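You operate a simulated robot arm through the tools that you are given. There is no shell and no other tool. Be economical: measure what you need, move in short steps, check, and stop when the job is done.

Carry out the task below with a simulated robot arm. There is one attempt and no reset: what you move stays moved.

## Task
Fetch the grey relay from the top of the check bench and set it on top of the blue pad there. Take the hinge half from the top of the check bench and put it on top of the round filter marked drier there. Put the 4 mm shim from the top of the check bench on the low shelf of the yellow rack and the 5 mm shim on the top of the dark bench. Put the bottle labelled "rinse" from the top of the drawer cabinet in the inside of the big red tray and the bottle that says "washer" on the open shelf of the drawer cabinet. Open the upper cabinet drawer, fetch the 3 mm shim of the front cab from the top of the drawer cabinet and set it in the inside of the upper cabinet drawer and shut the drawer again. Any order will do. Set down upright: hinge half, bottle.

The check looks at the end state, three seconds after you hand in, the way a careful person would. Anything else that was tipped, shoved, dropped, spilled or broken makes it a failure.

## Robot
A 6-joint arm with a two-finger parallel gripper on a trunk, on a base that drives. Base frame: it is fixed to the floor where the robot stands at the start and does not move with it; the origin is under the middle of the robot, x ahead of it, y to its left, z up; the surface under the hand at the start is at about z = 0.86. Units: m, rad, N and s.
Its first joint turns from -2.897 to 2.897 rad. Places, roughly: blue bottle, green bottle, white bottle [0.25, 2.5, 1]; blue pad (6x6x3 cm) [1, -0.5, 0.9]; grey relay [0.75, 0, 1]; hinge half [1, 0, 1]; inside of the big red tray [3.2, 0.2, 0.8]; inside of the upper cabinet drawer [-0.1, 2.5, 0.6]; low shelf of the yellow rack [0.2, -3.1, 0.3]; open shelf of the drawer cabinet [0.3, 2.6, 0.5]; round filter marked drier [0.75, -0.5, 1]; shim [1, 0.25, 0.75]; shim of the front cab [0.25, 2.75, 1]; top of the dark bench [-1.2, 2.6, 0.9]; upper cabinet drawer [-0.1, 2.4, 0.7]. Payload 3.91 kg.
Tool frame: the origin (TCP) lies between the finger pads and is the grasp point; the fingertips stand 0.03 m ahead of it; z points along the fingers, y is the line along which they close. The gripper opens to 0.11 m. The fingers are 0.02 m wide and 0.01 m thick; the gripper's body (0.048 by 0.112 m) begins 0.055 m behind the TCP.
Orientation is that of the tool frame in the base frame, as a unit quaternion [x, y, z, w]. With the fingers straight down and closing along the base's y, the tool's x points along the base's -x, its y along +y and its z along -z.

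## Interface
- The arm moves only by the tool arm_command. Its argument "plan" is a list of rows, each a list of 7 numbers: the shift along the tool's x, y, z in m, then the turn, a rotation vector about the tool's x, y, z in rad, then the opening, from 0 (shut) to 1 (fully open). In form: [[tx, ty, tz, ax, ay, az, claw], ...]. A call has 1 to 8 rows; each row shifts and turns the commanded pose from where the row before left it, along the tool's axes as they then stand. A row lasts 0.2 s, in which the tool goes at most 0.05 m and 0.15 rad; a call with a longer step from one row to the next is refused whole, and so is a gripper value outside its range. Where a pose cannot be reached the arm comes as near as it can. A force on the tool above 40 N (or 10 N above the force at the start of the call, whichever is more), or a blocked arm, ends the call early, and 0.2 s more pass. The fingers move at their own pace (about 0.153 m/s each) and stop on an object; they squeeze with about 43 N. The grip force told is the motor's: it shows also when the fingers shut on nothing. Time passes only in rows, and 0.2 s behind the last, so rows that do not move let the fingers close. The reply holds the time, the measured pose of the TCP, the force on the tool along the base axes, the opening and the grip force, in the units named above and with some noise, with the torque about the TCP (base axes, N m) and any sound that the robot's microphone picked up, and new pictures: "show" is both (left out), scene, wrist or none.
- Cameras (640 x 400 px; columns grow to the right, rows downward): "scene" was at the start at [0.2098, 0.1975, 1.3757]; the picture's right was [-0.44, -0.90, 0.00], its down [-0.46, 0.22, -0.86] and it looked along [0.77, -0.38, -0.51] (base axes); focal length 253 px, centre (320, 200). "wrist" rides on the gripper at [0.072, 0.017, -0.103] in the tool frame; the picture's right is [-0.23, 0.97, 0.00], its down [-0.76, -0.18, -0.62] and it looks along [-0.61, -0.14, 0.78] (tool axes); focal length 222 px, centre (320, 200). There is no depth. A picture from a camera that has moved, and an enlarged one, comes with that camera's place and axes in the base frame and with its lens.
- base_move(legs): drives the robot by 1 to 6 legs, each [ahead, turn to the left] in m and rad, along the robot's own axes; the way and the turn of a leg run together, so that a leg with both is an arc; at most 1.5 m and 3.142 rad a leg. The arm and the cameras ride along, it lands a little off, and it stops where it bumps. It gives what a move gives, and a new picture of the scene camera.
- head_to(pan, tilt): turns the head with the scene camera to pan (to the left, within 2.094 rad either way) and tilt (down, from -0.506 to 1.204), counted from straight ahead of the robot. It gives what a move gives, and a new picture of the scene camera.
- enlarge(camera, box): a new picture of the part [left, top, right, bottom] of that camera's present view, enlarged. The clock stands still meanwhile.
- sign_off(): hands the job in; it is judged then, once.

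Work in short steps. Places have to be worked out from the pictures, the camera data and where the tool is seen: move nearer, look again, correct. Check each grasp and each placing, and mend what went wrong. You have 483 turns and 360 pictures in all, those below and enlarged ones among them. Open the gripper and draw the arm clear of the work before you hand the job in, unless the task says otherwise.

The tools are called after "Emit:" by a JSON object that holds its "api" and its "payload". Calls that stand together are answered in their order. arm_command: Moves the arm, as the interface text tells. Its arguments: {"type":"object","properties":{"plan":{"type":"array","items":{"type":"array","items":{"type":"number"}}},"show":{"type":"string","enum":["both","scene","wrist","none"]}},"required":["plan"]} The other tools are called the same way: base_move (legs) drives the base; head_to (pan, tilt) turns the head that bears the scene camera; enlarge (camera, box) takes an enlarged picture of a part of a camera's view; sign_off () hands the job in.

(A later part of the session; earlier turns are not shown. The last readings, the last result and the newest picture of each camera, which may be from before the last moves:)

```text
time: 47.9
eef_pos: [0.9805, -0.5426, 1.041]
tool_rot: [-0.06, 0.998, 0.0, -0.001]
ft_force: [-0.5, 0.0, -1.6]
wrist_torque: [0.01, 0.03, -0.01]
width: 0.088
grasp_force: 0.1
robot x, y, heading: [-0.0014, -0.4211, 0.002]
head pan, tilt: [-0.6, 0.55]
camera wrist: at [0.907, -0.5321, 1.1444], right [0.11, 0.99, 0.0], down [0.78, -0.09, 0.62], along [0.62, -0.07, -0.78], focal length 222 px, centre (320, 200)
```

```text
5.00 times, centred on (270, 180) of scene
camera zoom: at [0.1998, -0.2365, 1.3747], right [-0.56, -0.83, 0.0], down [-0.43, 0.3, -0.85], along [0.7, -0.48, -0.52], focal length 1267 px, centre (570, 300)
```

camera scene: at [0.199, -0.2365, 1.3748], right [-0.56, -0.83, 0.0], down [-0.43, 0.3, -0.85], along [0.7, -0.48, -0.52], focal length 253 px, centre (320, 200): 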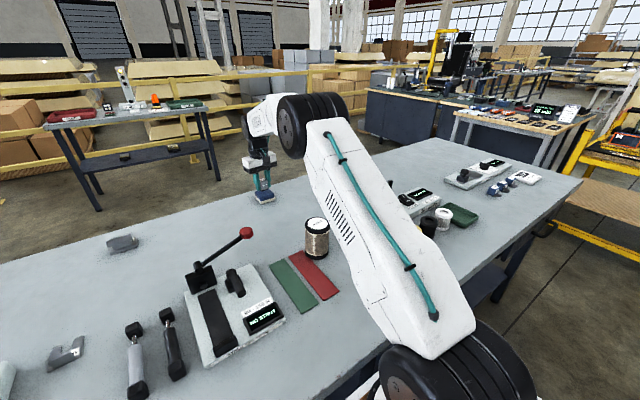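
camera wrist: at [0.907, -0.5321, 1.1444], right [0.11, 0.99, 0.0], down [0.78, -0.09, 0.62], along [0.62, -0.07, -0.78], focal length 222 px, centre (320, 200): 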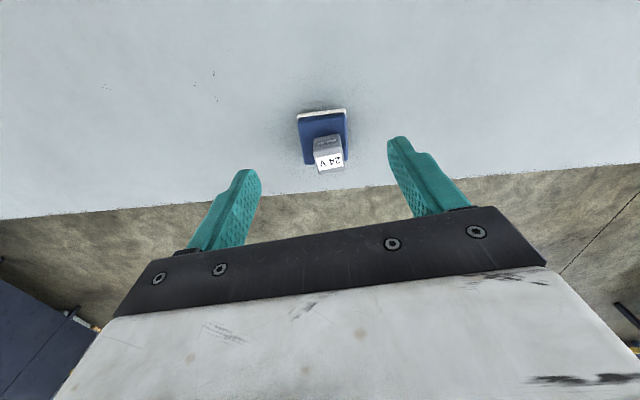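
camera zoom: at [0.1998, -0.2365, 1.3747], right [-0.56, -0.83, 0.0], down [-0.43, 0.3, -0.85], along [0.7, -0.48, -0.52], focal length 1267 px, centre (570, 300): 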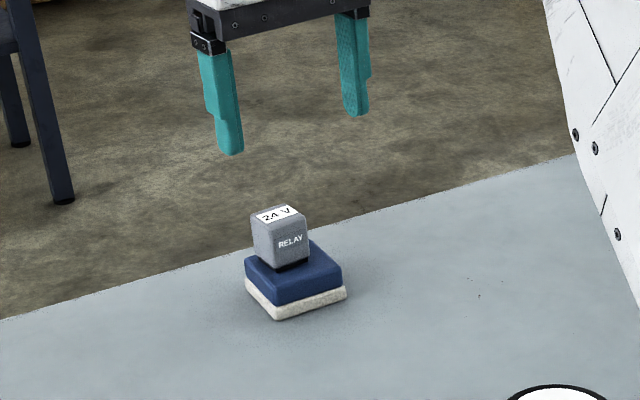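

Relay sits flat and fully on the pad. Next the hinge half at about [0.988,-0.087]: swing the arm over toward it and look.

Emit:
{"api": "arm_command", "payload": {"plan": [[0.005, 0.045, 0, 0, 0, 0, 0.8], [0.005, 0.048, 0, 0, 0, 0, 0.8], [0.005, 0.048, 0, 0, 0, 0, 0.8], [0, 0.048, 0, 0, 0, 0, 0.8], [0, 0.048, 0.01, 0, 0, 0, 0.8], [0, 0.048, 0.01, 0, 0, 0, 0.8], [0, 0.048, 0.01, 0, 0, 0, 0.8], [0, 0.048, 0.01, 0, 0, 0, 0.8]], "show": "wrist"}}

```text
time: 49.7
eef_pos: [0.9194, -0.1646, 1.0033]
tool_rot: [-0.059, 0.998, 0.001, 0.0]
ft_force: [0.0, -0.7, 0.1]
wrist_torque: [0.06, 0.02, 0.0]
width: 0.0881
grasp_force: 0.1
robot x, y, heading: [-0.007, -0.4254, 0.004]
head pan, tilt: [-0.6, 0.55]
camera wrist: at [0.8459, -0.1564, 1.1062], right [0.11, 0.99, 0.0], down [0.78, -0.09, 0.62], along [0.62, -0.07, -0.78], focal length 222 px, centre (320, 200)
```

wrist: 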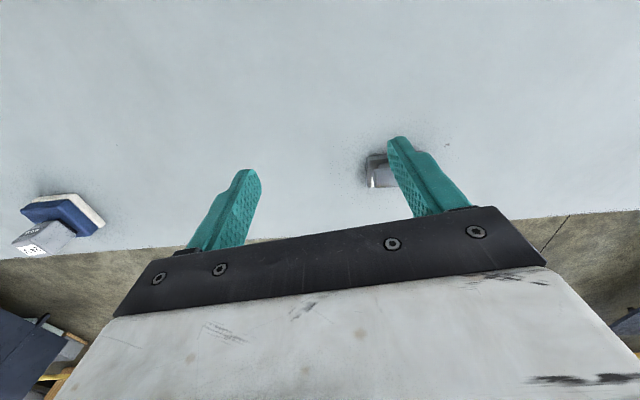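

Hinge is behind the right finger; shift left a bit and up for a clear look.

Emit:
{"api": "arm_command", "payload": {"plan": [[0.02, 0.045, 0, 0, 0, 0, 0.8], [0.01, 0.035, 0, 0, 0, 0, 0.8]], "show": "none"}}

Emit:
{"api": "enlarge", "payload": {"camera": "wrist", "box": [220, 100, 420, 225]}}

Emit:
{"api": "enlarge", "payload": {"camera": "scene", "box": [80, 210, 180, 272]}}

```text
time: 50.3
eef_pos: [0.8793, -0.0889, 1.0036]
tool_rot: [-0.059, 0.998, 0.0, -0.002]
ft_force: [0.2, -0.4, -0.7]
wrist_torque: [0.02, 0.02, 0.0]
width: 0.0879
grasp_force: 0.0
robot x, y, heading: [-0.0068, -0.4175, 0.003]
head pan, tilt: [-0.6, 0.55]
```

```text
3.20 times, centred on (320, 162) of wrist
camera zoom: at [0.8073, -0.0801, 1.1056], right [0.11, 0.99, 0.0], down [0.78, -0.09, 0.62], along [0.62, -0.07, -0.78], focal length 711 px, centre (320, 320)
```

zoom: 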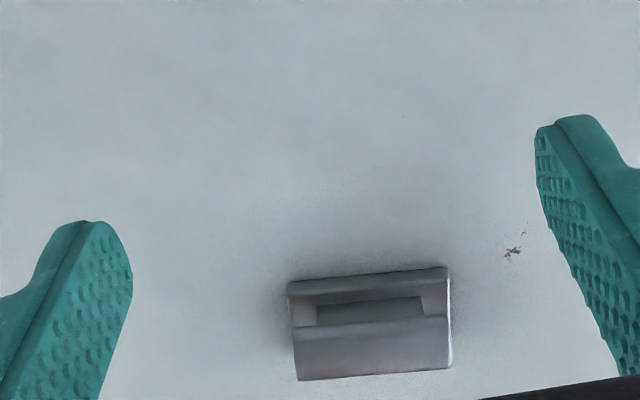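

```text
6.40 times, centred on (130, 241) of scene
camera zoom: at [0.1993, -0.2367, 1.3748], right [-0.57, -0.82, 0.0], down [-0.43, 0.3, -0.85], along [0.7, -0.48, -0.52], focal length 1622 px, centre (1536, -62)
```

zoom: 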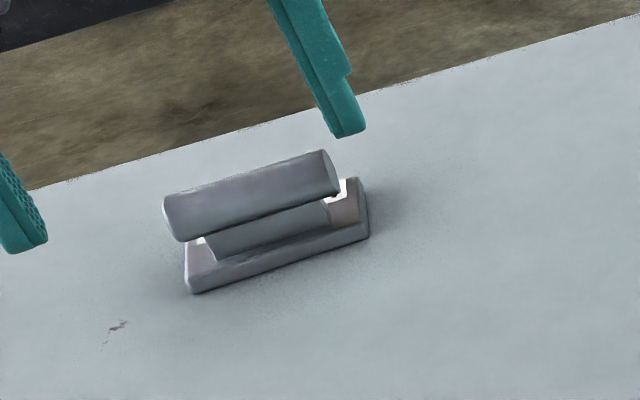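

Hinge barrel lies along base y, about 6.2 cm long, centre near [0.991,-0.081]. I square the tool (yaw 0), and grip it by its ends along y; approach to z 0.95 first.

Emit:
{"api": "arm_command", "payload": {"plan": [[0, 0, 0, 0, 0, 0.118, 0.85], [-0.035, 0.003, 0.018, 0, 0, 0, 0.85], [-0.04, 0.003, 0.02, 0, 0, 0, 0.85], [-0.036, 0.002, 0.015, 0, 0, 0, 0.85], [0, 0, 0, 0, 0, 0, 0.85]], "show": "wrist"}}

Emit:
{"api": "enlarge", "payload": {"camera": "wrist", "box": [220, 100, 420, 225]}}

```text
time: 51.5
eef_pos: [0.9897, -0.0799, 0.9507]
tool_rot: [-0.001, 1.0, 0.0, -0.001]
ft_force: [-0.7, 0.0, 0.0]
wrist_torque: [0.0, 0.01, 0.0]
width: 0.0935
grasp_force: 0.1
robot x, y, heading: [-0.003, -0.4208, 0.001]
head pan, tilt: [-0.6, 0.55]
camera wrist: at [0.9193, -0.0629, 1.0528], right [0.22, 0.97, 0.0], down [0.76, -0.18, 0.62], along [0.61, -0.14, -0.78], focal length 222 px, centre (320, 200)
```

wrist: 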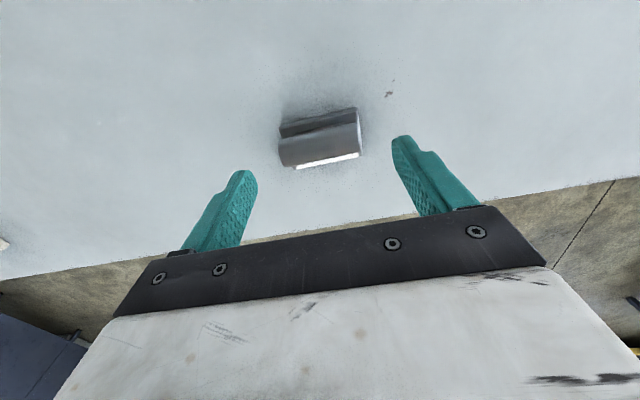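

```text
3.20 times, centred on (320, 162) of wrist
camera zoom: at [0.9193, -0.0629, 1.0528], right [0.22, 0.97, 0.0], down [0.76, -0.18, 0.62], along [0.61, -0.14, -0.78], focal length 711 px, centre (320, 320)
```

zoom: 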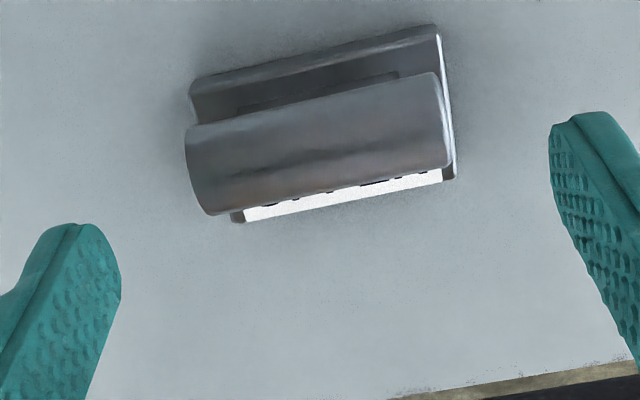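

Barrel axis about [0.992, z 0.894], plate centre about [1.00,-0.079]. Descend to z 0.899 at x 0.995 and close on the barrel ends.

Emit:
{"api": "arm_command", "payload": {"plan": [[-0.0053, -0.001, 0.015, 0, 0, 0, 0.85], [0, 0, 0.02, 0, 0, 0, 0.85], [0, 0, 0.0165, 0, 0, 0, 0.85], [0, 0, 0, 0, 0, 0, 0.3], [0, 0, 0, 0, 0, 0, 0.1], [0, 0, 0, 0, 0, 0, 0], [0, 0, 0, 0, 0, 0, 0]], "show": "wrist"}}

```text
time: 53.1
eef_pos: [0.9966, -0.08, 0.8991]
tool_rot: [-0.002, 1.0, 0.0, -0.001]
ft_force: [0.2, 0.5, 0.2]
wrist_torque: [-0.03, 0.01, -0.02]
width: 0.0675
grasp_force: 43.1
robot x, y, heading: [-0.0055, -0.4257, 0.002]
head pan, tilt: [-0.6, 0.55]
camera wrist: at [0.9243, -0.0633, 1.0014], right [0.22, 0.97, 0.0], down [0.76, -0.18, 0.62], along [0.61, -0.14, -0.78], focal length 222 px, centre (320, 200)
```

wrist: 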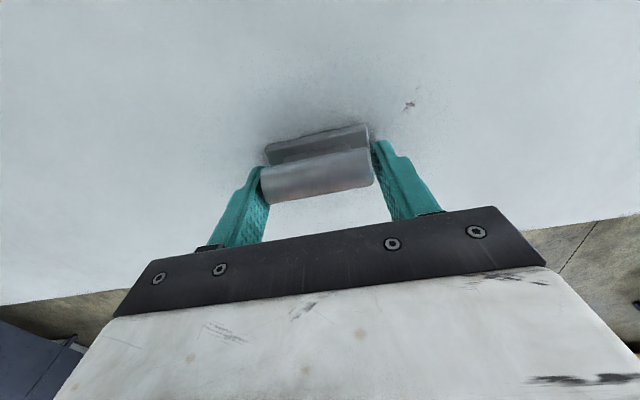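

Gripped at 6.75 cm. Lift gently and inspect.

Emit:
{"api": "arm_command", "payload": {"plan": [[0, 0, -0.01, 0, 0, 0, 0], [0, 0, -0.015, 0, 0, 0, 0], [0.01, 0, -0.015, 0, 0, 0, 0], [0.02, 0, -0.01, 0, 0, 0, 0], [0.02, 0, 0, 0, 0, 0, 0], [0, 0, 0, 0, 0, 0, 0]], "show": "scene"}}

Emit:
{"api": "enlarge", "payload": {"camera": "wrist", "box": [220, 100, 420, 225]}}

Emit:
{"api": "enlarge", "payload": {"camera": "scene", "box": [70, 180, 190, 260]}}

```text
time: 54.5
eef_pos: [0.9458, -0.0801, 0.9486]
tool_rot: [-0.001, 1.0, 0.0, 0.0]
ft_force: [-0.1, -0.5, -3.1]
wrist_torque: [0.0, -0.01, -0.01]
width: 0.0673
grasp_force: 43.4
robot x, y, heading: [-0.0041, -0.4226, 0.005]
head pan, tilt: [-0.6, 0.55]
camera scene: at [0.1993, -0.2364, 1.3747], right [-0.56, -0.83, 0.0], down [-0.43, 0.29, -0.85], along [0.7, -0.48, -0.52], focal length 253 px, centre (320, 200)
```

scene: 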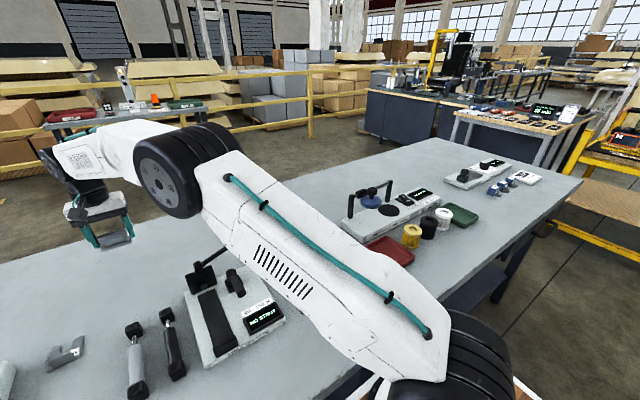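

```text
3.20 times, centred on (320, 162) of wrist
camera zoom: at [0.8742, -0.0632, 1.0516], right [0.23, 0.97, 0.0], down [0.76, -0.18, 0.62], along [0.61, -0.14, -0.78], focal length 711 px, centre (320, 320)
```

zoom: 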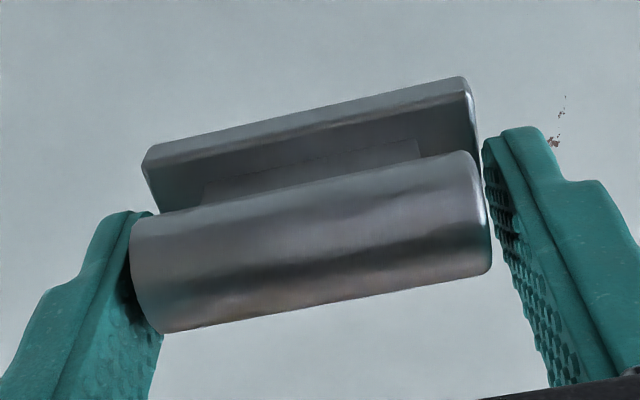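

```text
5.00 times, centred on (130, 220) of scene
camera zoom: at [0.1993, -0.2364, 1.3747], right [-0.56, -0.83, 0.0], down [-0.43, 0.29, -0.85], along [0.7, -0.48, -0.52], focal length 1267 px, centre (1270, 100)
```

zoom: 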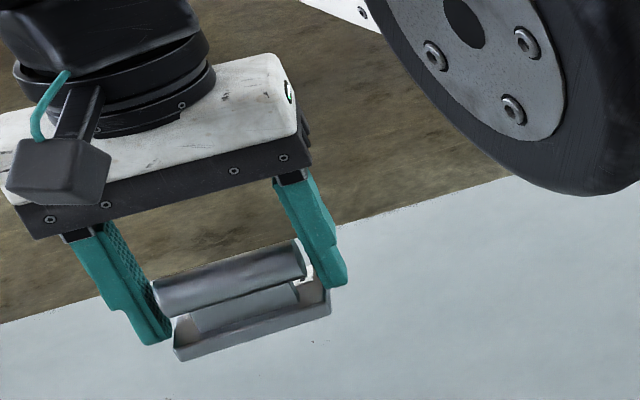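

The hinge is held level. Carry it up and in, then over to the drier filter's side at about z 1.1.

Emit:
{"api": "arm_command", "payload": {"plan": [[0.0286, -0.017, -0.0215, 0, 0, 0, 0], [0.0286, -0.017, -0.0215, 0, 0, 0, 0], [0.0286, -0.017, -0.0215, 0, 0, 0, 0], [0.0286, -0.017, -0.0215, 0, 0, 0, 0], [0.0286, -0.017, -0.0215, 0, 0, 0, 0], [0.0286, -0.017, -0.0215, 0, 0, 0, 0], [0.0286, -0.017, -0.0215, 0, 0, 0, 0]], "show": "none"}}

Emit:
{"api": "arm_command", "payload": {"plan": [[0.0156, -0.04, 0, 0, 0, 0, 0], [0.0156, -0.04, 0, 0, 0, 0, 0], [0.0156, -0.04, 0, 0, 0, 0, 0], [0.0156, -0.04, 0, 0, 0, 0, 0], [0.0156, -0.04, 0, 0, 0, 0, 0], [0.0156, -0.04, 0, 0, 0, 0, 0], [0.0156, -0.04, 0, 0, 0, 0, 0], [0.0156, -0.04, 0, 0, 0, 0, 0]], "show": "both"}}

```text
time: 56.1
eef_pos: [0.7468, -0.2015, 1.0984]
tool_rot: [-0.001, 1.0, 0.0, -0.002]
ft_force: [1.4, -0.1, -3.8]
wrist_torque: [-0.04, 0.02, 0.0]
width: 0.0675
grasp_force: 43.6
robot x, y, heading: [-0.0031, -0.4235, -0.002]
head pan, tilt: [-0.6, 0.55]
```

```text
time: 57.9
eef_pos: [0.6214, -0.5201, 1.0999]
tool_rot: [-0.002, 1.0, 0.001, -0.001]
ft_force: [0.3, 0.9, -2.8]
wrist_torque: [-0.02, 0.05, -0.03]
width: 0.0677
grasp_force: 42.9
robot x, y, heading: [-0.0037, -0.4235, -0.006]
head pan, tilt: [-0.6, 0.55]
camera scene: at [0.1992, -0.2363, 1.3747], right [-0.56, -0.83, 0.0], down [-0.43, 0.29, -0.85], along [0.7, -0.48, -0.52], focal length 253 px, centre (320, 200)
camera wrist: at [0.5503, -0.5036, 1.2024], right [0.22, 0.97, 0.0], down [0.76, -0.18, 0.62], along [0.61, -0.14, -0.78], focal length 222 px, centre (320, 200)
```

scene: 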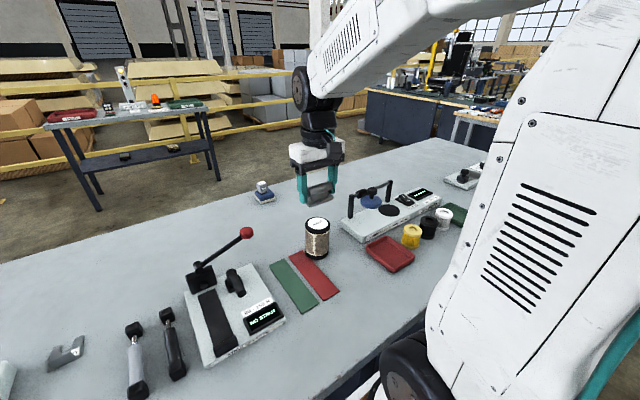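
wrist: 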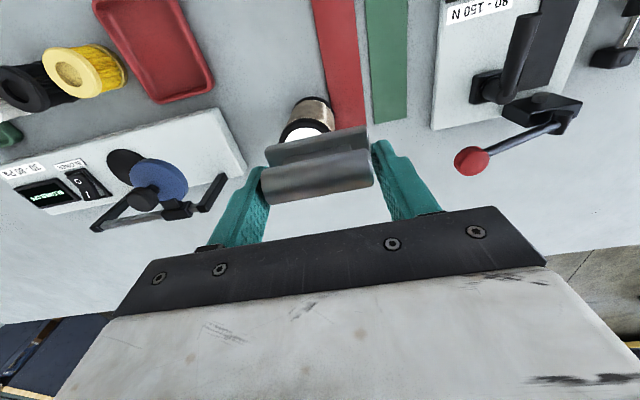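

Zoom in on the drier filter in both views to triangulate its top.

Emit:
{"api": "enlarge", "payload": {"camera": "scene", "box": [280, 170, 360, 270]}}

Emit:
{"api": "enlarge", "payload": {"camera": "wrist", "box": [240, 80, 400, 180]}}

```text
4.00 times, centred on (320, 220) of scene
camera zoom: at [0.1992, -0.2363, 1.3747], right [-0.56, -0.83, 0.0], down [-0.43, 0.29, -0.85], along [0.7, -0.48, -0.52], focal length 1014 px, centre (320, 120)
```

zoom: 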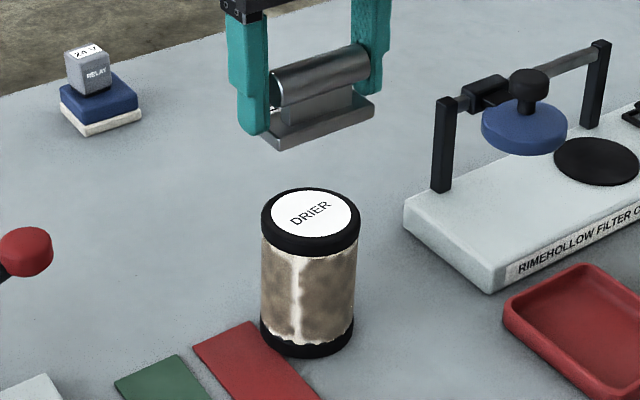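

```text
4.00 times, centred on (320, 130) of wrist
camera zoom: at [0.5503, -0.5036, 1.2024], right [0.22, 0.97, 0.0], down [0.76, -0.18, 0.62], along [0.61, -0.14, -0.78], focal length 888 px, centre (320, 480)
```

zoom: 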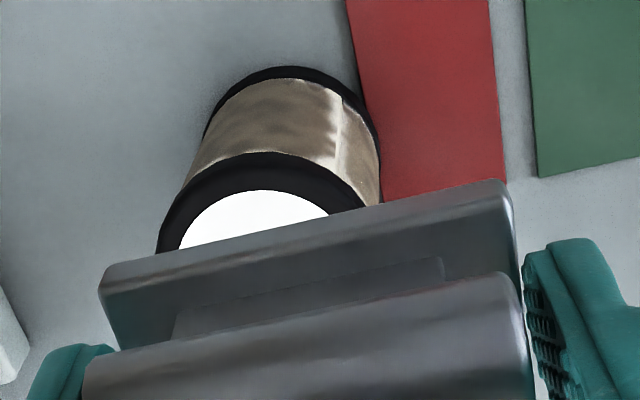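

Filter centre about [0.659,-0.540], top about 0.963, diameter 6.7 cm. Hinge bottom is 3.9 cm below the TCP, so contact is expected at TCP z about 1.00. Move above and down to 1.02.

Emit:
{"api": "arm_command", "payload": {"plan": [[-0.0346, -0.021, 0, 0, 0, 0, 0], [0, 0, 0.03, 0, 0, 0, 0], [0, 0, 0.03, 0, 0, 0, 0], [0, 0, 0.02, 0, 0, 0, 0], [0, 0, 0, 0, 0, 0, 0]], "show": "none"}}

Emit:
{"api": "enlarge", "payload": {"camera": "scene", "box": [280, 170, 360, 270]}}

Emit:
{"api": "enlarge", "payload": {"camera": "wrist", "box": [240, 80, 400, 180]}}

```text
time: 59.1
eef_pos: [0.6561, -0.542, 1.0196]
tool_rot: [-0.001, 1.0, 0.0, -0.001]
ft_force: [-0.4, 0.4, -1.9]
wrist_torque: [0.01, 0.03, -0.01]
width: 0.0677
grasp_force: 43.3
robot x, y, heading: [-0.0034, -0.4181, -0.003]
head pan, tilt: [-0.6, 0.55]
```

```text
4.00 times, centred on (320, 220) of scene
camera zoom: at [0.1991, -0.2366, 1.3748], right [-0.56, -0.83, 0.0], down [-0.43, 0.3, -0.85], along [0.7, -0.48, -0.52], focal length 1014 px, centre (320, 120)
```

zoom: 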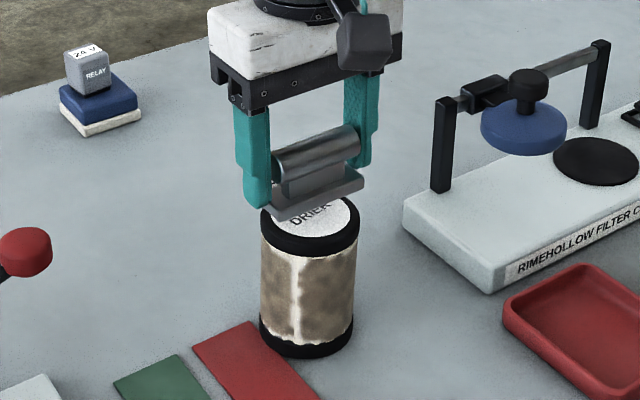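

```text
4.00 times, centred on (320, 130) of wrist
camera zoom: at [0.5845, -0.5243, 1.1226], right [0.22, 0.97, 0.0], down [0.76, -0.18, 0.62], along [0.61, -0.14, -0.78], focal length 888 px, centre (320, 480)
```

zoom: 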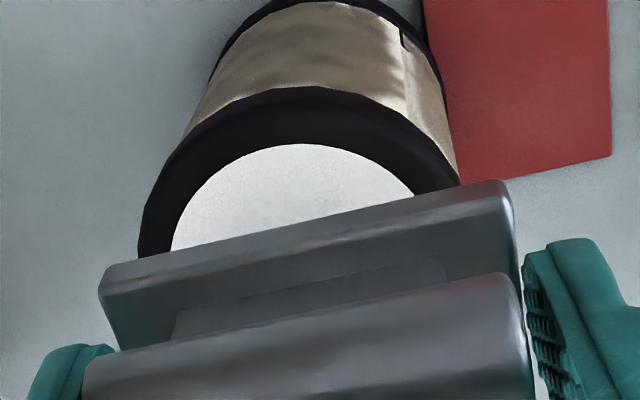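

Aligned over the filter. Descend in small steps.

Emit:
{"api": "arm_command", "payload": {"plan": [[0, 0, 0.006, 0, 0, 0, 0], [0, 0, 0.004, 0, 0, 0, 0], [0, 0, 0.003, 0, 0, 0, 0], [0, 0, 0, 0, 0, 0, 0]], "show": "none"}}

Emit:
{"api": "arm_command", "payload": {"plan": [[0, 0, 0.002, 0, 0, 0, 0], [0, 0, 0, 0, 0, 0, 0]], "show": "none"}}

```text
time: 60.1
eef_pos: [0.6565, -0.5429, 1.0066]
tool_rot: [-0.001, 1.0, 0.0, 0.0]
ft_force: [0.7, -0.3, -2.7]
wrist_torque: [-0.01, 0.0, -0.01]
width: 0.0673
grasp_force: 42.9
robot x, y, heading: [-0.0053, -0.4233, 0.003]
head pan, tilt: [-0.6, 0.55]
```

```text
time: 60.7
eef_pos: [0.6568, -0.5413, 1.0045]
tool_rot: [-0.002, 1.0, -0.001, -0.001]
ft_force: [0.4, 0.2, -2.9]
wrist_torque: [0.02, -0.01, 0.02]
width: 0.0675
grasp_force: 42.8
robot x, y, heading: [-0.0074, -0.4255, -0.001]
head pan, tilt: [-0.6, 0.55]
```

Not in contact yet; keep going down 2 mm at a time.

Emit:
{"api": "arm_command", "payload": {"plan": [[0, 0, 0.002, 0, 0, 0, 0], [0, 0, 0, 0, 0, 0, 0]], "show": "none"}}

Emit:
{"api": "arm_command", "payload": {"plan": [[0, 0, 0.002, 0, 0, 0, 0], [0, 0, 0, 0, 0, 0, 0]], "show": "scene"}}

```text
time: 61.3
eef_pos: [0.656, -0.5419, 1.0027]
tool_rot: [-0.001, 1.0, 0.001, -0.001]
ft_force: [0.8, -0.4, -2.8]
wrist_torque: [-0.01, 0.02, 0.0]
width: 0.0672
grasp_force: 43.0
robot x, y, heading: [-0.0028, -0.4242, 0.001]
head pan, tilt: [-0.6, 0.55]
```

```text
time: 61.9
eef_pos: [0.6564, -0.5411, 1.0015]
tool_rot: [-0.001, 1.0, 0.0, 0.0]
ft_force: [0.2, -0.3, 3.5]
wrist_torque: [0.15, 0.0, 0.0]
width: 0.0678
grasp_force: 43.1
robot x, y, heading: [-0.0043, -0.4241, -0.003]
head pan, tilt: [-0.6, 0.55]
camera scene: at [0.1989, -0.2365, 1.3748], right [-0.56, -0.83, 0.0], down [-0.43, 0.3, -0.85], along [0.7, -0.48, -0.52], focal length 253 px, centre (320, 200)
```

scene: 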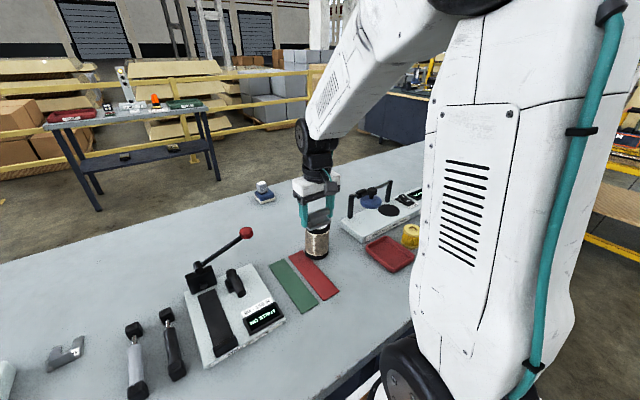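

Contact felt (force went from -2.8 to +3.5 N). Release slowly and rise straight up.

Emit:
{"api": "arm_command", "payload": {"plan": [[0, 0, 0, 0, 0, 0, 0.72], [0, 0, 0, 0, 0, 0, 0.85], [0, 0, -0.02, 0, 0, 0, 0.85], [0, 0, -0.04, 0, 0, 0, 0.85], [0, 0, -0.04, 0, 0, 0, 0.85]], "show": "none"}}

Emit:
{"api": "enlarge", "payload": {"camera": "scene", "box": [280, 170, 360, 270]}}

Emit:
{"api": "enlarge", "payload": {"camera": "wrist", "box": [220, 60, 420, 185]}}

```text
time: 63.1
eef_pos: [0.656, -0.5405, 1.0999]
tool_rot: [-0.001, 1.0, 0.001, -0.001]
ft_force: [-0.2, 0.7, -0.1]
wrist_torque: [0.01, 0.0, -0.04]
width: 0.0936
grasp_force: 0.0
robot x, y, heading: [-0.0021, -0.4233, -0.002]
head pan, tilt: [-0.6, 0.55]
```

```text
4.00 times, centred on (320, 220) of scene
camera zoom: at [0.1993, -0.2366, 1.3748], right [-0.56, -0.83, 0.0], down [-0.43, 0.3, -0.85], along [0.7, -0.48, -0.52], focal length 1014 px, centre (320, 120)
```

zoom: 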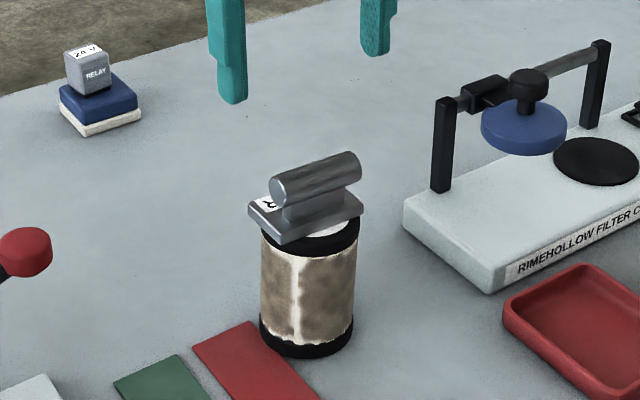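

```text
3.20 times, centred on (320, 122) of wrist
camera zoom: at [0.5853, -0.5238, 1.2033], right [0.22, 0.97, 0.0], down [0.76, -0.18, 0.62], along [0.61, -0.14, -0.78], focal length 711 px, centre (320, 448)
```

zoom: 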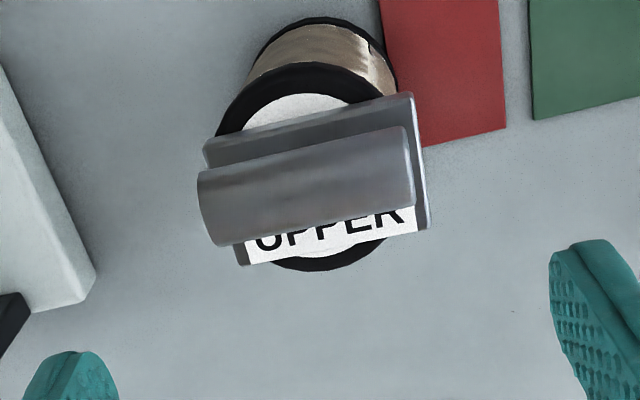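

Hinge is standing well on the drier. Now drive over to the shims: back off, shift left 0.87 m, and approach the bench again.

Emit:
{"api": "arm_command", "payload": {"plan": [[0.02, 0.02, -0.03, 0, 0, 0, 0.6], [0.02, 0.03, -0.03, 0, 0, 0, 0.6], [0, 0.03, 0, 0, 0, 0, 0.6], [0, 0.03, 0, 0, 0, 0, 0.6]], "show": "none"}}

Emit:
{"api": "base_move", "payload": {"legs": [[-0.25, 0], [0, 1.571], [0.87, 0], [0, -1.571]]}}

```text
time: 64.1
eef_pos: [0.6164, -0.4309, 1.1609]
tool_rot: [-0.001, 1.0, 0.0, -0.001]
ft_force: [0.5, -0.9, -0.7]
wrist_torque: [0.02, 0.03, -0.02]
width: 0.0659
grasp_force: 0.1
robot x, y, heading: [-0.0058, -0.4234, 0.0]
head pan, tilt: [-0.6, 0.55]
```

```text
time: 77.8
eef_pos: [0.3574, 0.4456, 1.1622]
tool_rot: [-0.007, 1.0, 0.0, -0.001]
ft_force: [-1.1, 0.7, 0.9]
wrist_torque: [-0.01, 0.02, -0.03]
width: 0.0657
grasp_force: 0.0
robot x, y, heading: [-0.2645, 0.4507, 0.007]
head pan, tilt: [-0.6, 0.55]
camera scene: at [-0.0615, 0.6362, 1.3748], right [-0.56, -0.83, 0.0], down [-0.43, 0.29, -0.85], along [0.71, -0.47, -0.52], focal length 253 px, centre (320, 200)
```

scene: 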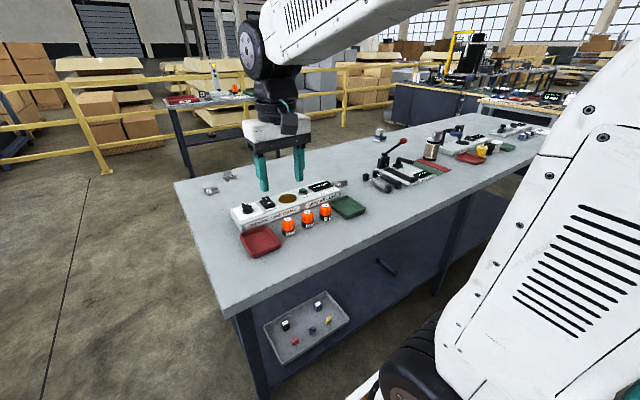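

At y=0.45. Drive forward 0.25 to the bench with the head turned to the front.

Emit:
{"api": "base_move", "payload": {"legs": [[0.258, -0.007]]}}

Emit:
{"api": "arm_command", "payload": {"plan": [[-0.04, 0.005, 0.01, 0, 0, 0, 0.6], [-0.045, 0.005, 0.015, 0, 0, 0, 0.6], [-0.045, 0.005, 0.02, 0, 0, 0, 0.6], [-0.045, 0.005, 0.02, 0, 0, 0, 0.6], [-0.04, 0.005, 0.02, 0, 0, 0, 0.6]], "show": "wrist"}}

```text
time: 79.7
eef_pos: [0.6147, 0.4407, 1.1603]
tool_rot: [-0.002, 1.0, 0.0, -0.001]
ft_force: [-0.4, -0.2, 0.5]
wrist_torque: [0.0, 0.0, 0.01]
width: 0.066
grasp_force: 0.1
robot x, y, heading: [-0.0057, 0.45, 0.002]
head pan, tilt: [-0.6, 0.55]
camera scene: at [0.1983, 0.6358, 1.3748], right [-0.56, -0.83, 0.0], down [-0.43, 0.29, -0.85], along [0.7, -0.48, -0.52], focal length 253 px, centre (320, 200)
```

scene: 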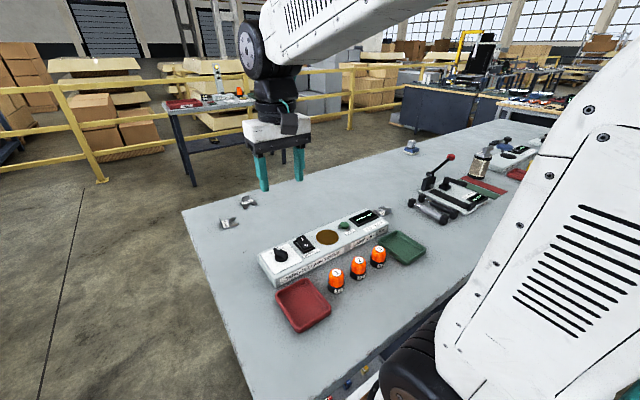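

```text
time: 80.9
eef_pos: [0.8297, 0.467, 1.0767]
tool_rot: [-0.001, 1.0, 0.001, 0.0]
ft_force: [-0.4, 1.4, 0.8]
wrist_torque: [-0.02, -0.02, -0.02]
width: 0.0662
grasp_force: 0.1
robot x, y, heading: [-0.0044, 0.4489, 0.0]
head pan, tilt: [-0.6, 0.55]
camera wrist: at [0.7585, 0.4838, 1.1794], right [0.22, 0.97, 0.0], down [0.76, -0.18, 0.62], along [0.61, -0.14, -0.78], focal length 222 px, centre (320, 200)
```

wrist: 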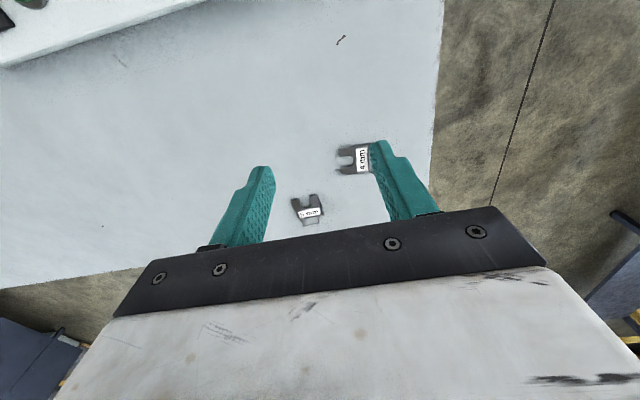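

Both shims are visible. Shift left by 4 cm for an unobstructed view of the 4 mm shim and its tab.

Emit:
{"api": "arm_command", "payload": {"plan": [[0.01, 0.045, 0.02, 0, 0, 0, 0.6], [0, 0.015, 0.02, 0, 0, 0, 0.6]], "show": "none"}}

Emit:
{"api": "enlarge", "payload": {"camera": "wrist", "box": [230, 100, 400, 230]}}

```text
refused: row 1 steps farther than a row can; nothing moved
```

```text
3.08 times, centred on (315, 165) of wrist
camera zoom: at [0.7585, 0.4838, 1.1794], right [0.22, 0.97, 0.0], down [0.76, -0.18, 0.62], along [0.61, -0.14, -0.78], focal length 684 px, centre (335, 308)
```

zoom: 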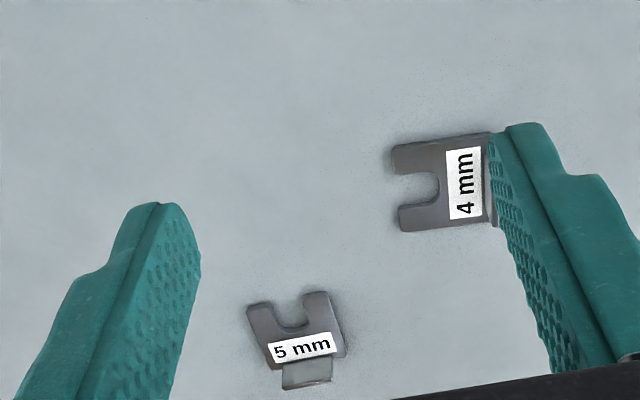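

Row too long; repeat with smaller steps.

Emit:
{"api": "arm_command", "payload": {"plan": [[0.01, 0.035, 0.02, 0, 0, 0, 0.6], [0, 0.03, 0.02, 0, 0, 0, 0.6]], "show": "none"}}

Emit:
{"api": "enlarge", "payload": {"camera": "wrist", "box": [230, 100, 400, 230]}}

```text
time: 81.5
eef_pos: [0.8196, 0.532, 1.0354]
tool_rot: [-0.001, 1.0, 0.001, -0.001]
ft_force: [0.2, 0.8, 1.4]
wrist_torque: [0.01, -0.03, 0.0]
width: 0.066
grasp_force: 0.1
robot x, y, heading: [-0.0064, 0.4489, -0.002]
head pan, tilt: [-0.6, 0.55]
```

```text
3.08 times, centred on (315, 165) of wrist
camera zoom: at [0.7481, 0.549, 1.1384], right [0.22, 0.97, 0.0], down [0.76, -0.18, 0.62], along [0.61, -0.14, -0.78], focal length 684 px, centre (335, 308)
```

zoom: 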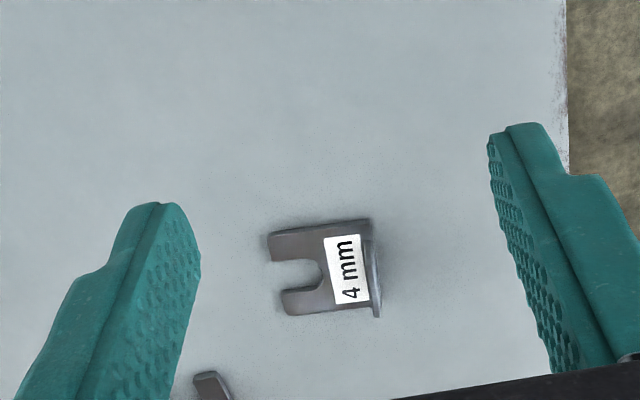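

The 4 mm shim's tab is at about [0.941,0.521], plate turned about -0.11 rad. Move above the tab and align.

Emit:
{"api": "arm_command", "payload": {"plan": [[-0.04, -0.004, 0.02, 0, 0, 0, 0.5], [-0.04, -0.004, 0.02, 0, 0, 0, 0.5], [-0.041, -0.003, 0.02, 0, 0, 0, 0.5], [0, 0, 0.015, 0, 0, 0.11, 0.5], [0, 0, 0, 0, 0, 0, 0.5]], "show": "none"}}

Emit:
{"api": "enlarge", "payload": {"camera": "wrist", "box": [230, 100, 400, 230]}}

Emit:
{"api": "enlarge", "payload": {"camera": "scene", "box": [190, 150, 310, 245]}}

```text
time: 82.7
eef_pos: [0.942, 0.5208, 0.9605]
tool_rot: [0.055, 0.998, 0.001, -0.001]
ft_force: [0.5, -0.8, -0.4]
wrist_torque: [0.02, 0.05, -0.01]
width: 0.0548
grasp_force: 0.0
robot x, y, heading: [-0.0065, 0.4488, -0.002]
head pan, tilt: [-0.6, 0.55]
```

```text
3.08 times, centred on (315, 165) of wrist
camera zoom: at [0.8725, 0.5455, 1.0629], right [0.33, 0.94, 0.0], down [0.74, -0.26, 0.62], along [0.59, -0.21, -0.78], focal length 684 px, centre (335, 308)
```

zoom: 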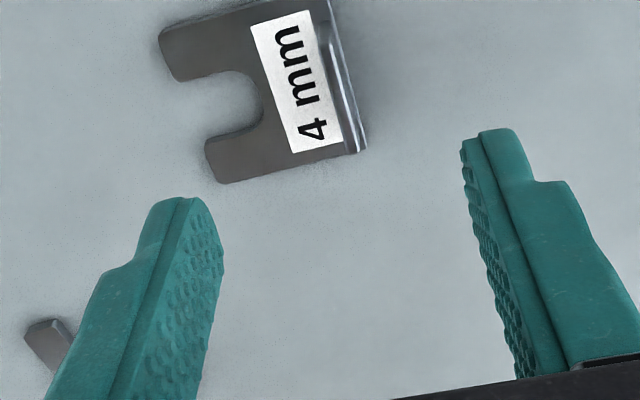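

```text
4.21 times, centred on (250, 198) of scene
camera zoom: at [0.1983, 0.6358, 1.3748], right [-0.56, -0.83, 0.0], down [-0.43, 0.29, -0.85], along [0.7, -0.48, -0.52], focal length 1067 px, centre (615, 210)
```

zoom: 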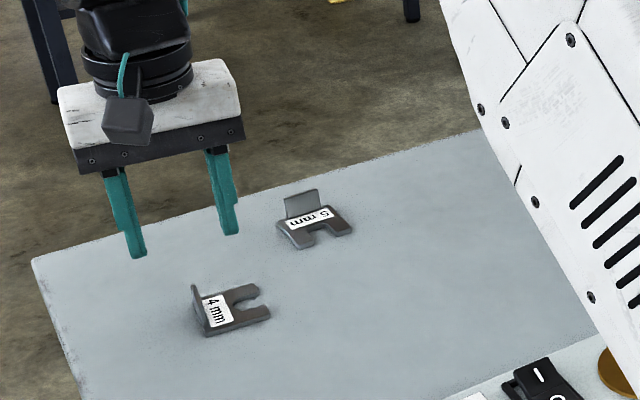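

Slightly more yaw needed (about -0.155). Correct and descend to z 0.90, then close on the tab.

Emit:
{"api": "arm_command", "payload": {"plan": [[0.003, 0.0025, 0, 0, 0, 0.045, 0.45], [0, 0, 0.03, 0, 0, 0, 0.45], [0, 0, 0.0295, 0, 0, 0, 0.45], [0, 0, 0, 0, 0, 0, 0.2], [0, 0, 0, 0, 0, 0, 0], [0, 0, 0, 0, 0, 0, 0]], "show": "none"}}

Emit:
{"api": "enlarge", "payload": {"camera": "wrist", "box": [230, 100, 400, 230]}}

Emit:
{"api": "enlarge", "payload": {"camera": "scene", "box": [190, 150, 310, 245]}}

```text
time: 84.1
eef_pos: [0.9384, 0.5251, 0.9012]
tool_rot: [0.076, 0.997, 0.0, -0.001]
ft_force: [0.9, 0.8, -1.0]
wrist_torque: [0.0, 0.01, 0.02]
width: 0.0026
grasp_force: 42.9
robot x, y, heading: [-0.0041, 0.4526, 0.001]
head pan, tilt: [-0.6, 0.55]
```

```text
3.08 times, centred on (315, 165) of wrist
camera zoom: at [0.8708, 0.5528, 1.0042], right [0.37, 0.93, 0.0], down [0.73, -0.29, 0.62], along [0.58, -0.23, -0.78], focal length 684 px, centre (335, 308)
```

zoom: 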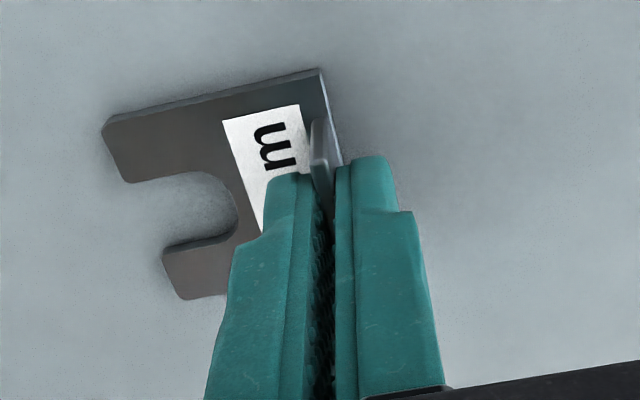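

```text
4.21 times, centred on (250, 198) of scene
camera zoom: at [0.1983, 0.6359, 1.3748], right [-0.56, -0.83, 0.0], down [-0.43, 0.29, -0.85], along [0.7, -0.48, -0.52], focal length 1067 px, centre (615, 210)
```

zoom: 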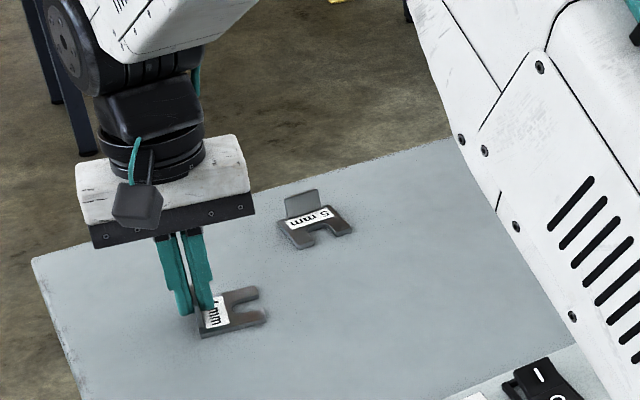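

Tab gripped (2.6 mm). Lift gently and check.

Emit:
{"api": "arm_command", "payload": {"plan": [[0, 0, -0.01, 0, 0, 0, 0], [0, 0, -0.02, 0, 0, 0, 0], [0, 0, -0.03, 0, 0, 0, 0], [0.02, 0, -0.03, 0, 0, 0, 0], [0.03, 0, -0.03, 0, 0, 0, 0], [0.03, 0, -0.03, 0, 0, 0, 0]], "show": "none"}}

Emit:
{"api": "enlarge", "payload": {"camera": "scene", "box": [180, 60, 320, 245]}}

```text
time: 85.5
eef_pos: [0.8592, 0.5353, 1.0501]
tool_rot: [0.075, 0.997, 0.0, -0.002]
ft_force: [0.3, -0.1, -2.0]
wrist_torque: [0.03, 0.03, -0.02]
width: 0.0032
grasp_force: 43.4
robot x, y, heading: [-0.0051, 0.4497, 0.004]
head pan, tilt: [-0.6, 0.55]
```

```text
2.16 times, centred on (250, 152) of scene
camera zoom: at [0.199, 0.6358, 1.3747], right [-0.56, -0.83, 0.0], down [-0.43, 0.29, -0.85], along [0.7, -0.48, -0.52], focal length 548 px, centre (471, 303)
```

zoom: 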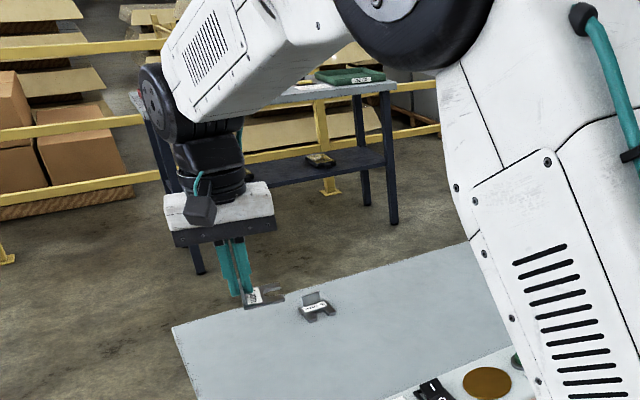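

Shim held level. Retract, back away, turn right and drive toward the yellow rack; then look.

Emit:
{"api": "arm_command", "payload": {"plan": [[0.04, -0.01, -0.015, 0, 0, 0, 0], [0.045, -0.01, -0.015, 0, 0, 0, 0], [0.045, -0.01, -0.015, 0, 0, 0, 0], [0.045, -0.01, -0.015, 0, 0, 0, 0], [0.045, -0.01, -0.015, 0, 0, 0, 0], [0.03, -0.01, -0.015, 0, 0, 0, 0]], "show": "none"}}

Emit:
{"api": "base_move", "payload": {"legs": [[-0.35, 0], [0, -1.571], [1.5, 0]]}}

Emit:
{"api": "head_to", "payload": {"pan": 0, "tilt": 0.4}}

```text
time: 86.9
eef_pos: [0.6028, 0.5137, 1.1395]
tool_rot: [0.076, 0.997, 0.0, -0.003]
ft_force: [-0.1, 0.0, -0.9]
wrist_torque: [0.01, 0.05, 0.03]
width: 0.0031
grasp_force: 42.7
robot x, y, heading: [-0.0064, 0.4516, -0.003]
head pan, tilt: [-0.6, 0.55]
```

```text
time: 100.0
eef_pos: [-0.3132, -1.6537, 1.1415]
tool_rot: [0.761, 0.648, 0.0, 0.0]
ft_force: [0.5, -0.1, -1.4]
wrist_torque: [-0.02, -0.03, -0.01]
width: 0.0031
grasp_force: 42.7
robot x, y, heading: [-0.3743, -1.0469, -1.581]
head pan, tilt: [-0.6, 0.55]
camera scene: at [-0.1916, -1.2495, 1.3748], right [-0.82, 0.57, 0.0], down [0.3, 0.43, -0.85], along [-0.49, -0.7, -0.52], focal length 253 px, centre (320, 200)
```

scene: 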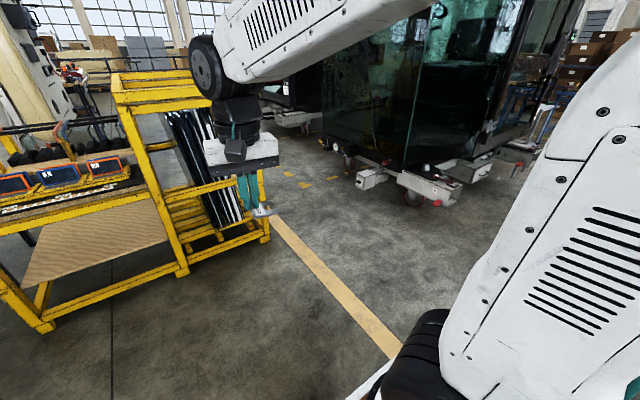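

```text
time: 101.0
eef_pos: [-0.3131, -1.6537, 1.1394]
tool_rot: [0.762, 0.647, 0.001, -0.001]
ft_force: [0.6, -0.3, -0.8]
wrist_torque: [-0.03, -0.04, 0.02]
width: 0.003
grasp_force: 42.7
robot x, y, heading: [-0.3742, -1.0428, -1.579]
head pan, tilt: [0.0, 0.4]
camera scene: at [-0.1411, -1.2685, 1.3885], right [-1.0, 0.01, 0.0], down [0.0, 0.39, -0.92], along [-0.01, -0.92, -0.39], focal length 253 px, centre (320, 200)
```

scene: 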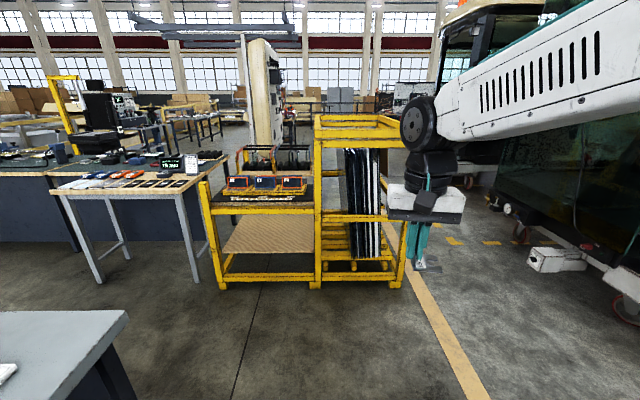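

The rack's left bay has the low shelf (front edge about y -2.83, x -0.12..0.61). I drive closer at an angle, avoiding the bench corner at about [0.36,-1.75], and look down at the shelf.

Emit:
{"api": "base_move", "payload": {"legs": [[0, 0.33], [0.95, 0], [0, -0.33]]}}

Emit:
{"api": "head_to", "payload": {"pan": 0.05, "tilt": 0.75}}

```text
time: 108.0
eef_pos: [-0.0123, -2.547, 1.1403]
tool_rot: [0.76, 0.65, 0.0, -0.001]
ft_force: [-0.4, 0.7, -0.6]
wrist_torque: [0.01, -0.04, -0.01]
width: 0.0031
grasp_force: 42.7
robot x, y, heading: [-0.077, -1.9404, -1.575]
head pan, tilt: [0.0, 0.4]
camera scene: at [0.1586, -2.1604, 1.3885], right [-1.0, 0.0, 0.0], down [0.0, 0.39, -0.92], along [0.0, -0.92, -0.39], focal length 253 px, centre (320, 200)
```

scene: 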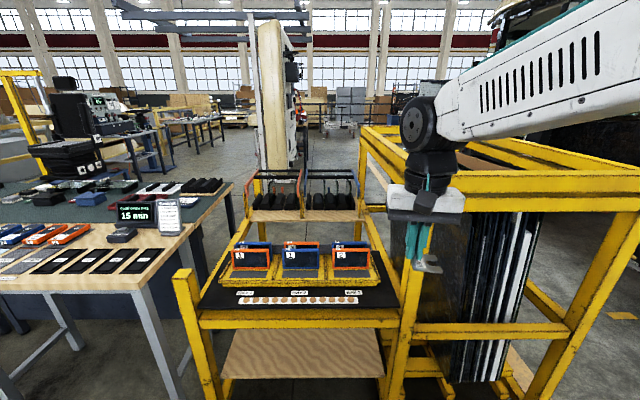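

```text
time: 108.8
eef_pos: [-0.0116, -2.5462, 1.1412]
tool_rot: [0.76, 0.65, 0.001, -0.001]
ft_force: [0.8, 0.2, -0.7]
wrist_torque: [0.0, -0.01, 0.0]
width: 0.0032
grasp_force: 42.9
robot x, y, heading: [-0.0758, -1.9412, -1.573]
head pan, tilt: [0.051, 0.75]
camera scene: at [0.1629, -2.1506, 1.3575], right [-1.0, -0.05, 0.0], down [-0.03, 0.68, -0.73], along [0.03, -0.73, -0.68], focal length 253 px, centre (320, 200)
```

scene: 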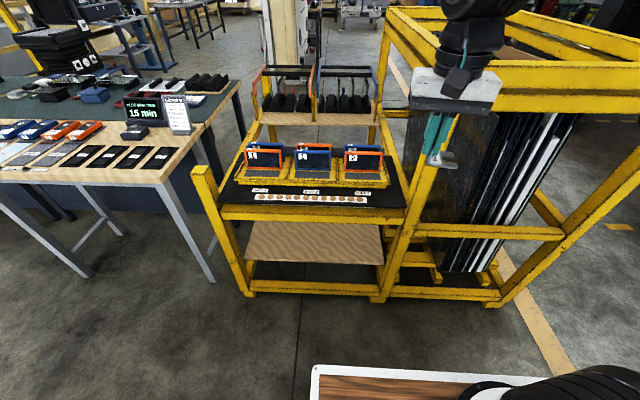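

Geometry: opening of the lower bay is z about 0.31–0.65, shelf front edge about y -2.84, rail plane y -2.8. I'll enter with the tool pitched about 45° forward. First square the tool to the rack and shift to x about 0.22.

Emit:
{"api": "arm_command", "payload": {"plan": [[0, 0.03, 0, 0, 0, -0.08, 0], [0, 0.035, 0, 0, 0, -0.075, 0], [0, 0.04, 0, 0, 0, 0, 0], [0, 0.045, 0, 0, 0, 0, 0], [0, 0.045, 0, 0, 0, 0, 0], [0, 0.037, 0, 0, 0, 0, 0]], "show": "none"}}

Emit:
{"api": "arm_command", "payload": {"plan": [[0, 0, 0.045, 0, 0, 0, 0], [0, 0, 0.048, 0, 0, 0, 0], [0, 0, 0.048, 0, 0, 0, 0], [0, 0, 0.048, 0, 0, 0, 0], [0, 0, 0.048, 0, 0, 0, 0], [0, 0, 0.048, 0, 0, 0, 0], [0, 0, 0.048, 0, 0, 0, 0], [0, 0, 0.048, 0, 0, 0, 0]], "show": "scene"}}

```text
time: 110.2
eef_pos: [0.2191, -2.5528, 1.14]
tool_rot: [0.708, 0.707, 0.0, -0.001]
ft_force: [0.1, 0.5, -1.7]
wrist_torque: [-0.01, -0.06, 0.0]
width: 0.0029
grasp_force: 42.9
robot x, y, heading: [-0.076, -1.9396, -1.578]
head pan, tilt: [0.051, 0.75]
```

```text
time: 112.0
eef_pos: [0.2208, -2.553, 0.7603]
tool_rot: [0.708, 0.706, 0.001, 0.001]
ft_force: [0.3, -0.3, -0.5]
wrist_torque: [0.01, -0.04, -0.02]
width: 0.003
grasp_force: 42.7
robot x, y, heading: [-0.0746, -1.9376, -1.578]
head pan, tilt: [0.051, 0.75]
camera scene: at [0.1628, -2.1502, 1.3575], right [-1.0, -0.05, 0.0], down [-0.03, 0.68, -0.73], along [0.03, -0.73, -0.68], focal length 253 px, centre (320, 200)
```

scene: 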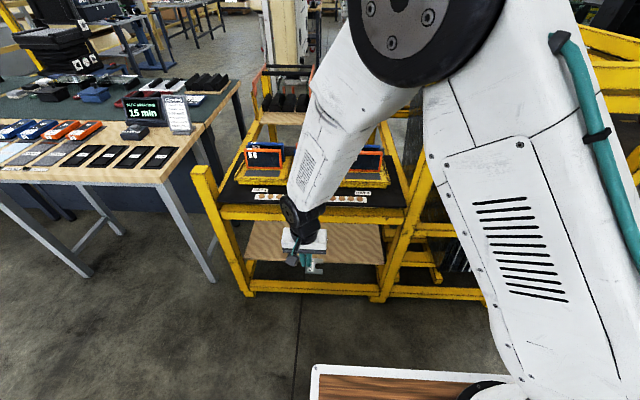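

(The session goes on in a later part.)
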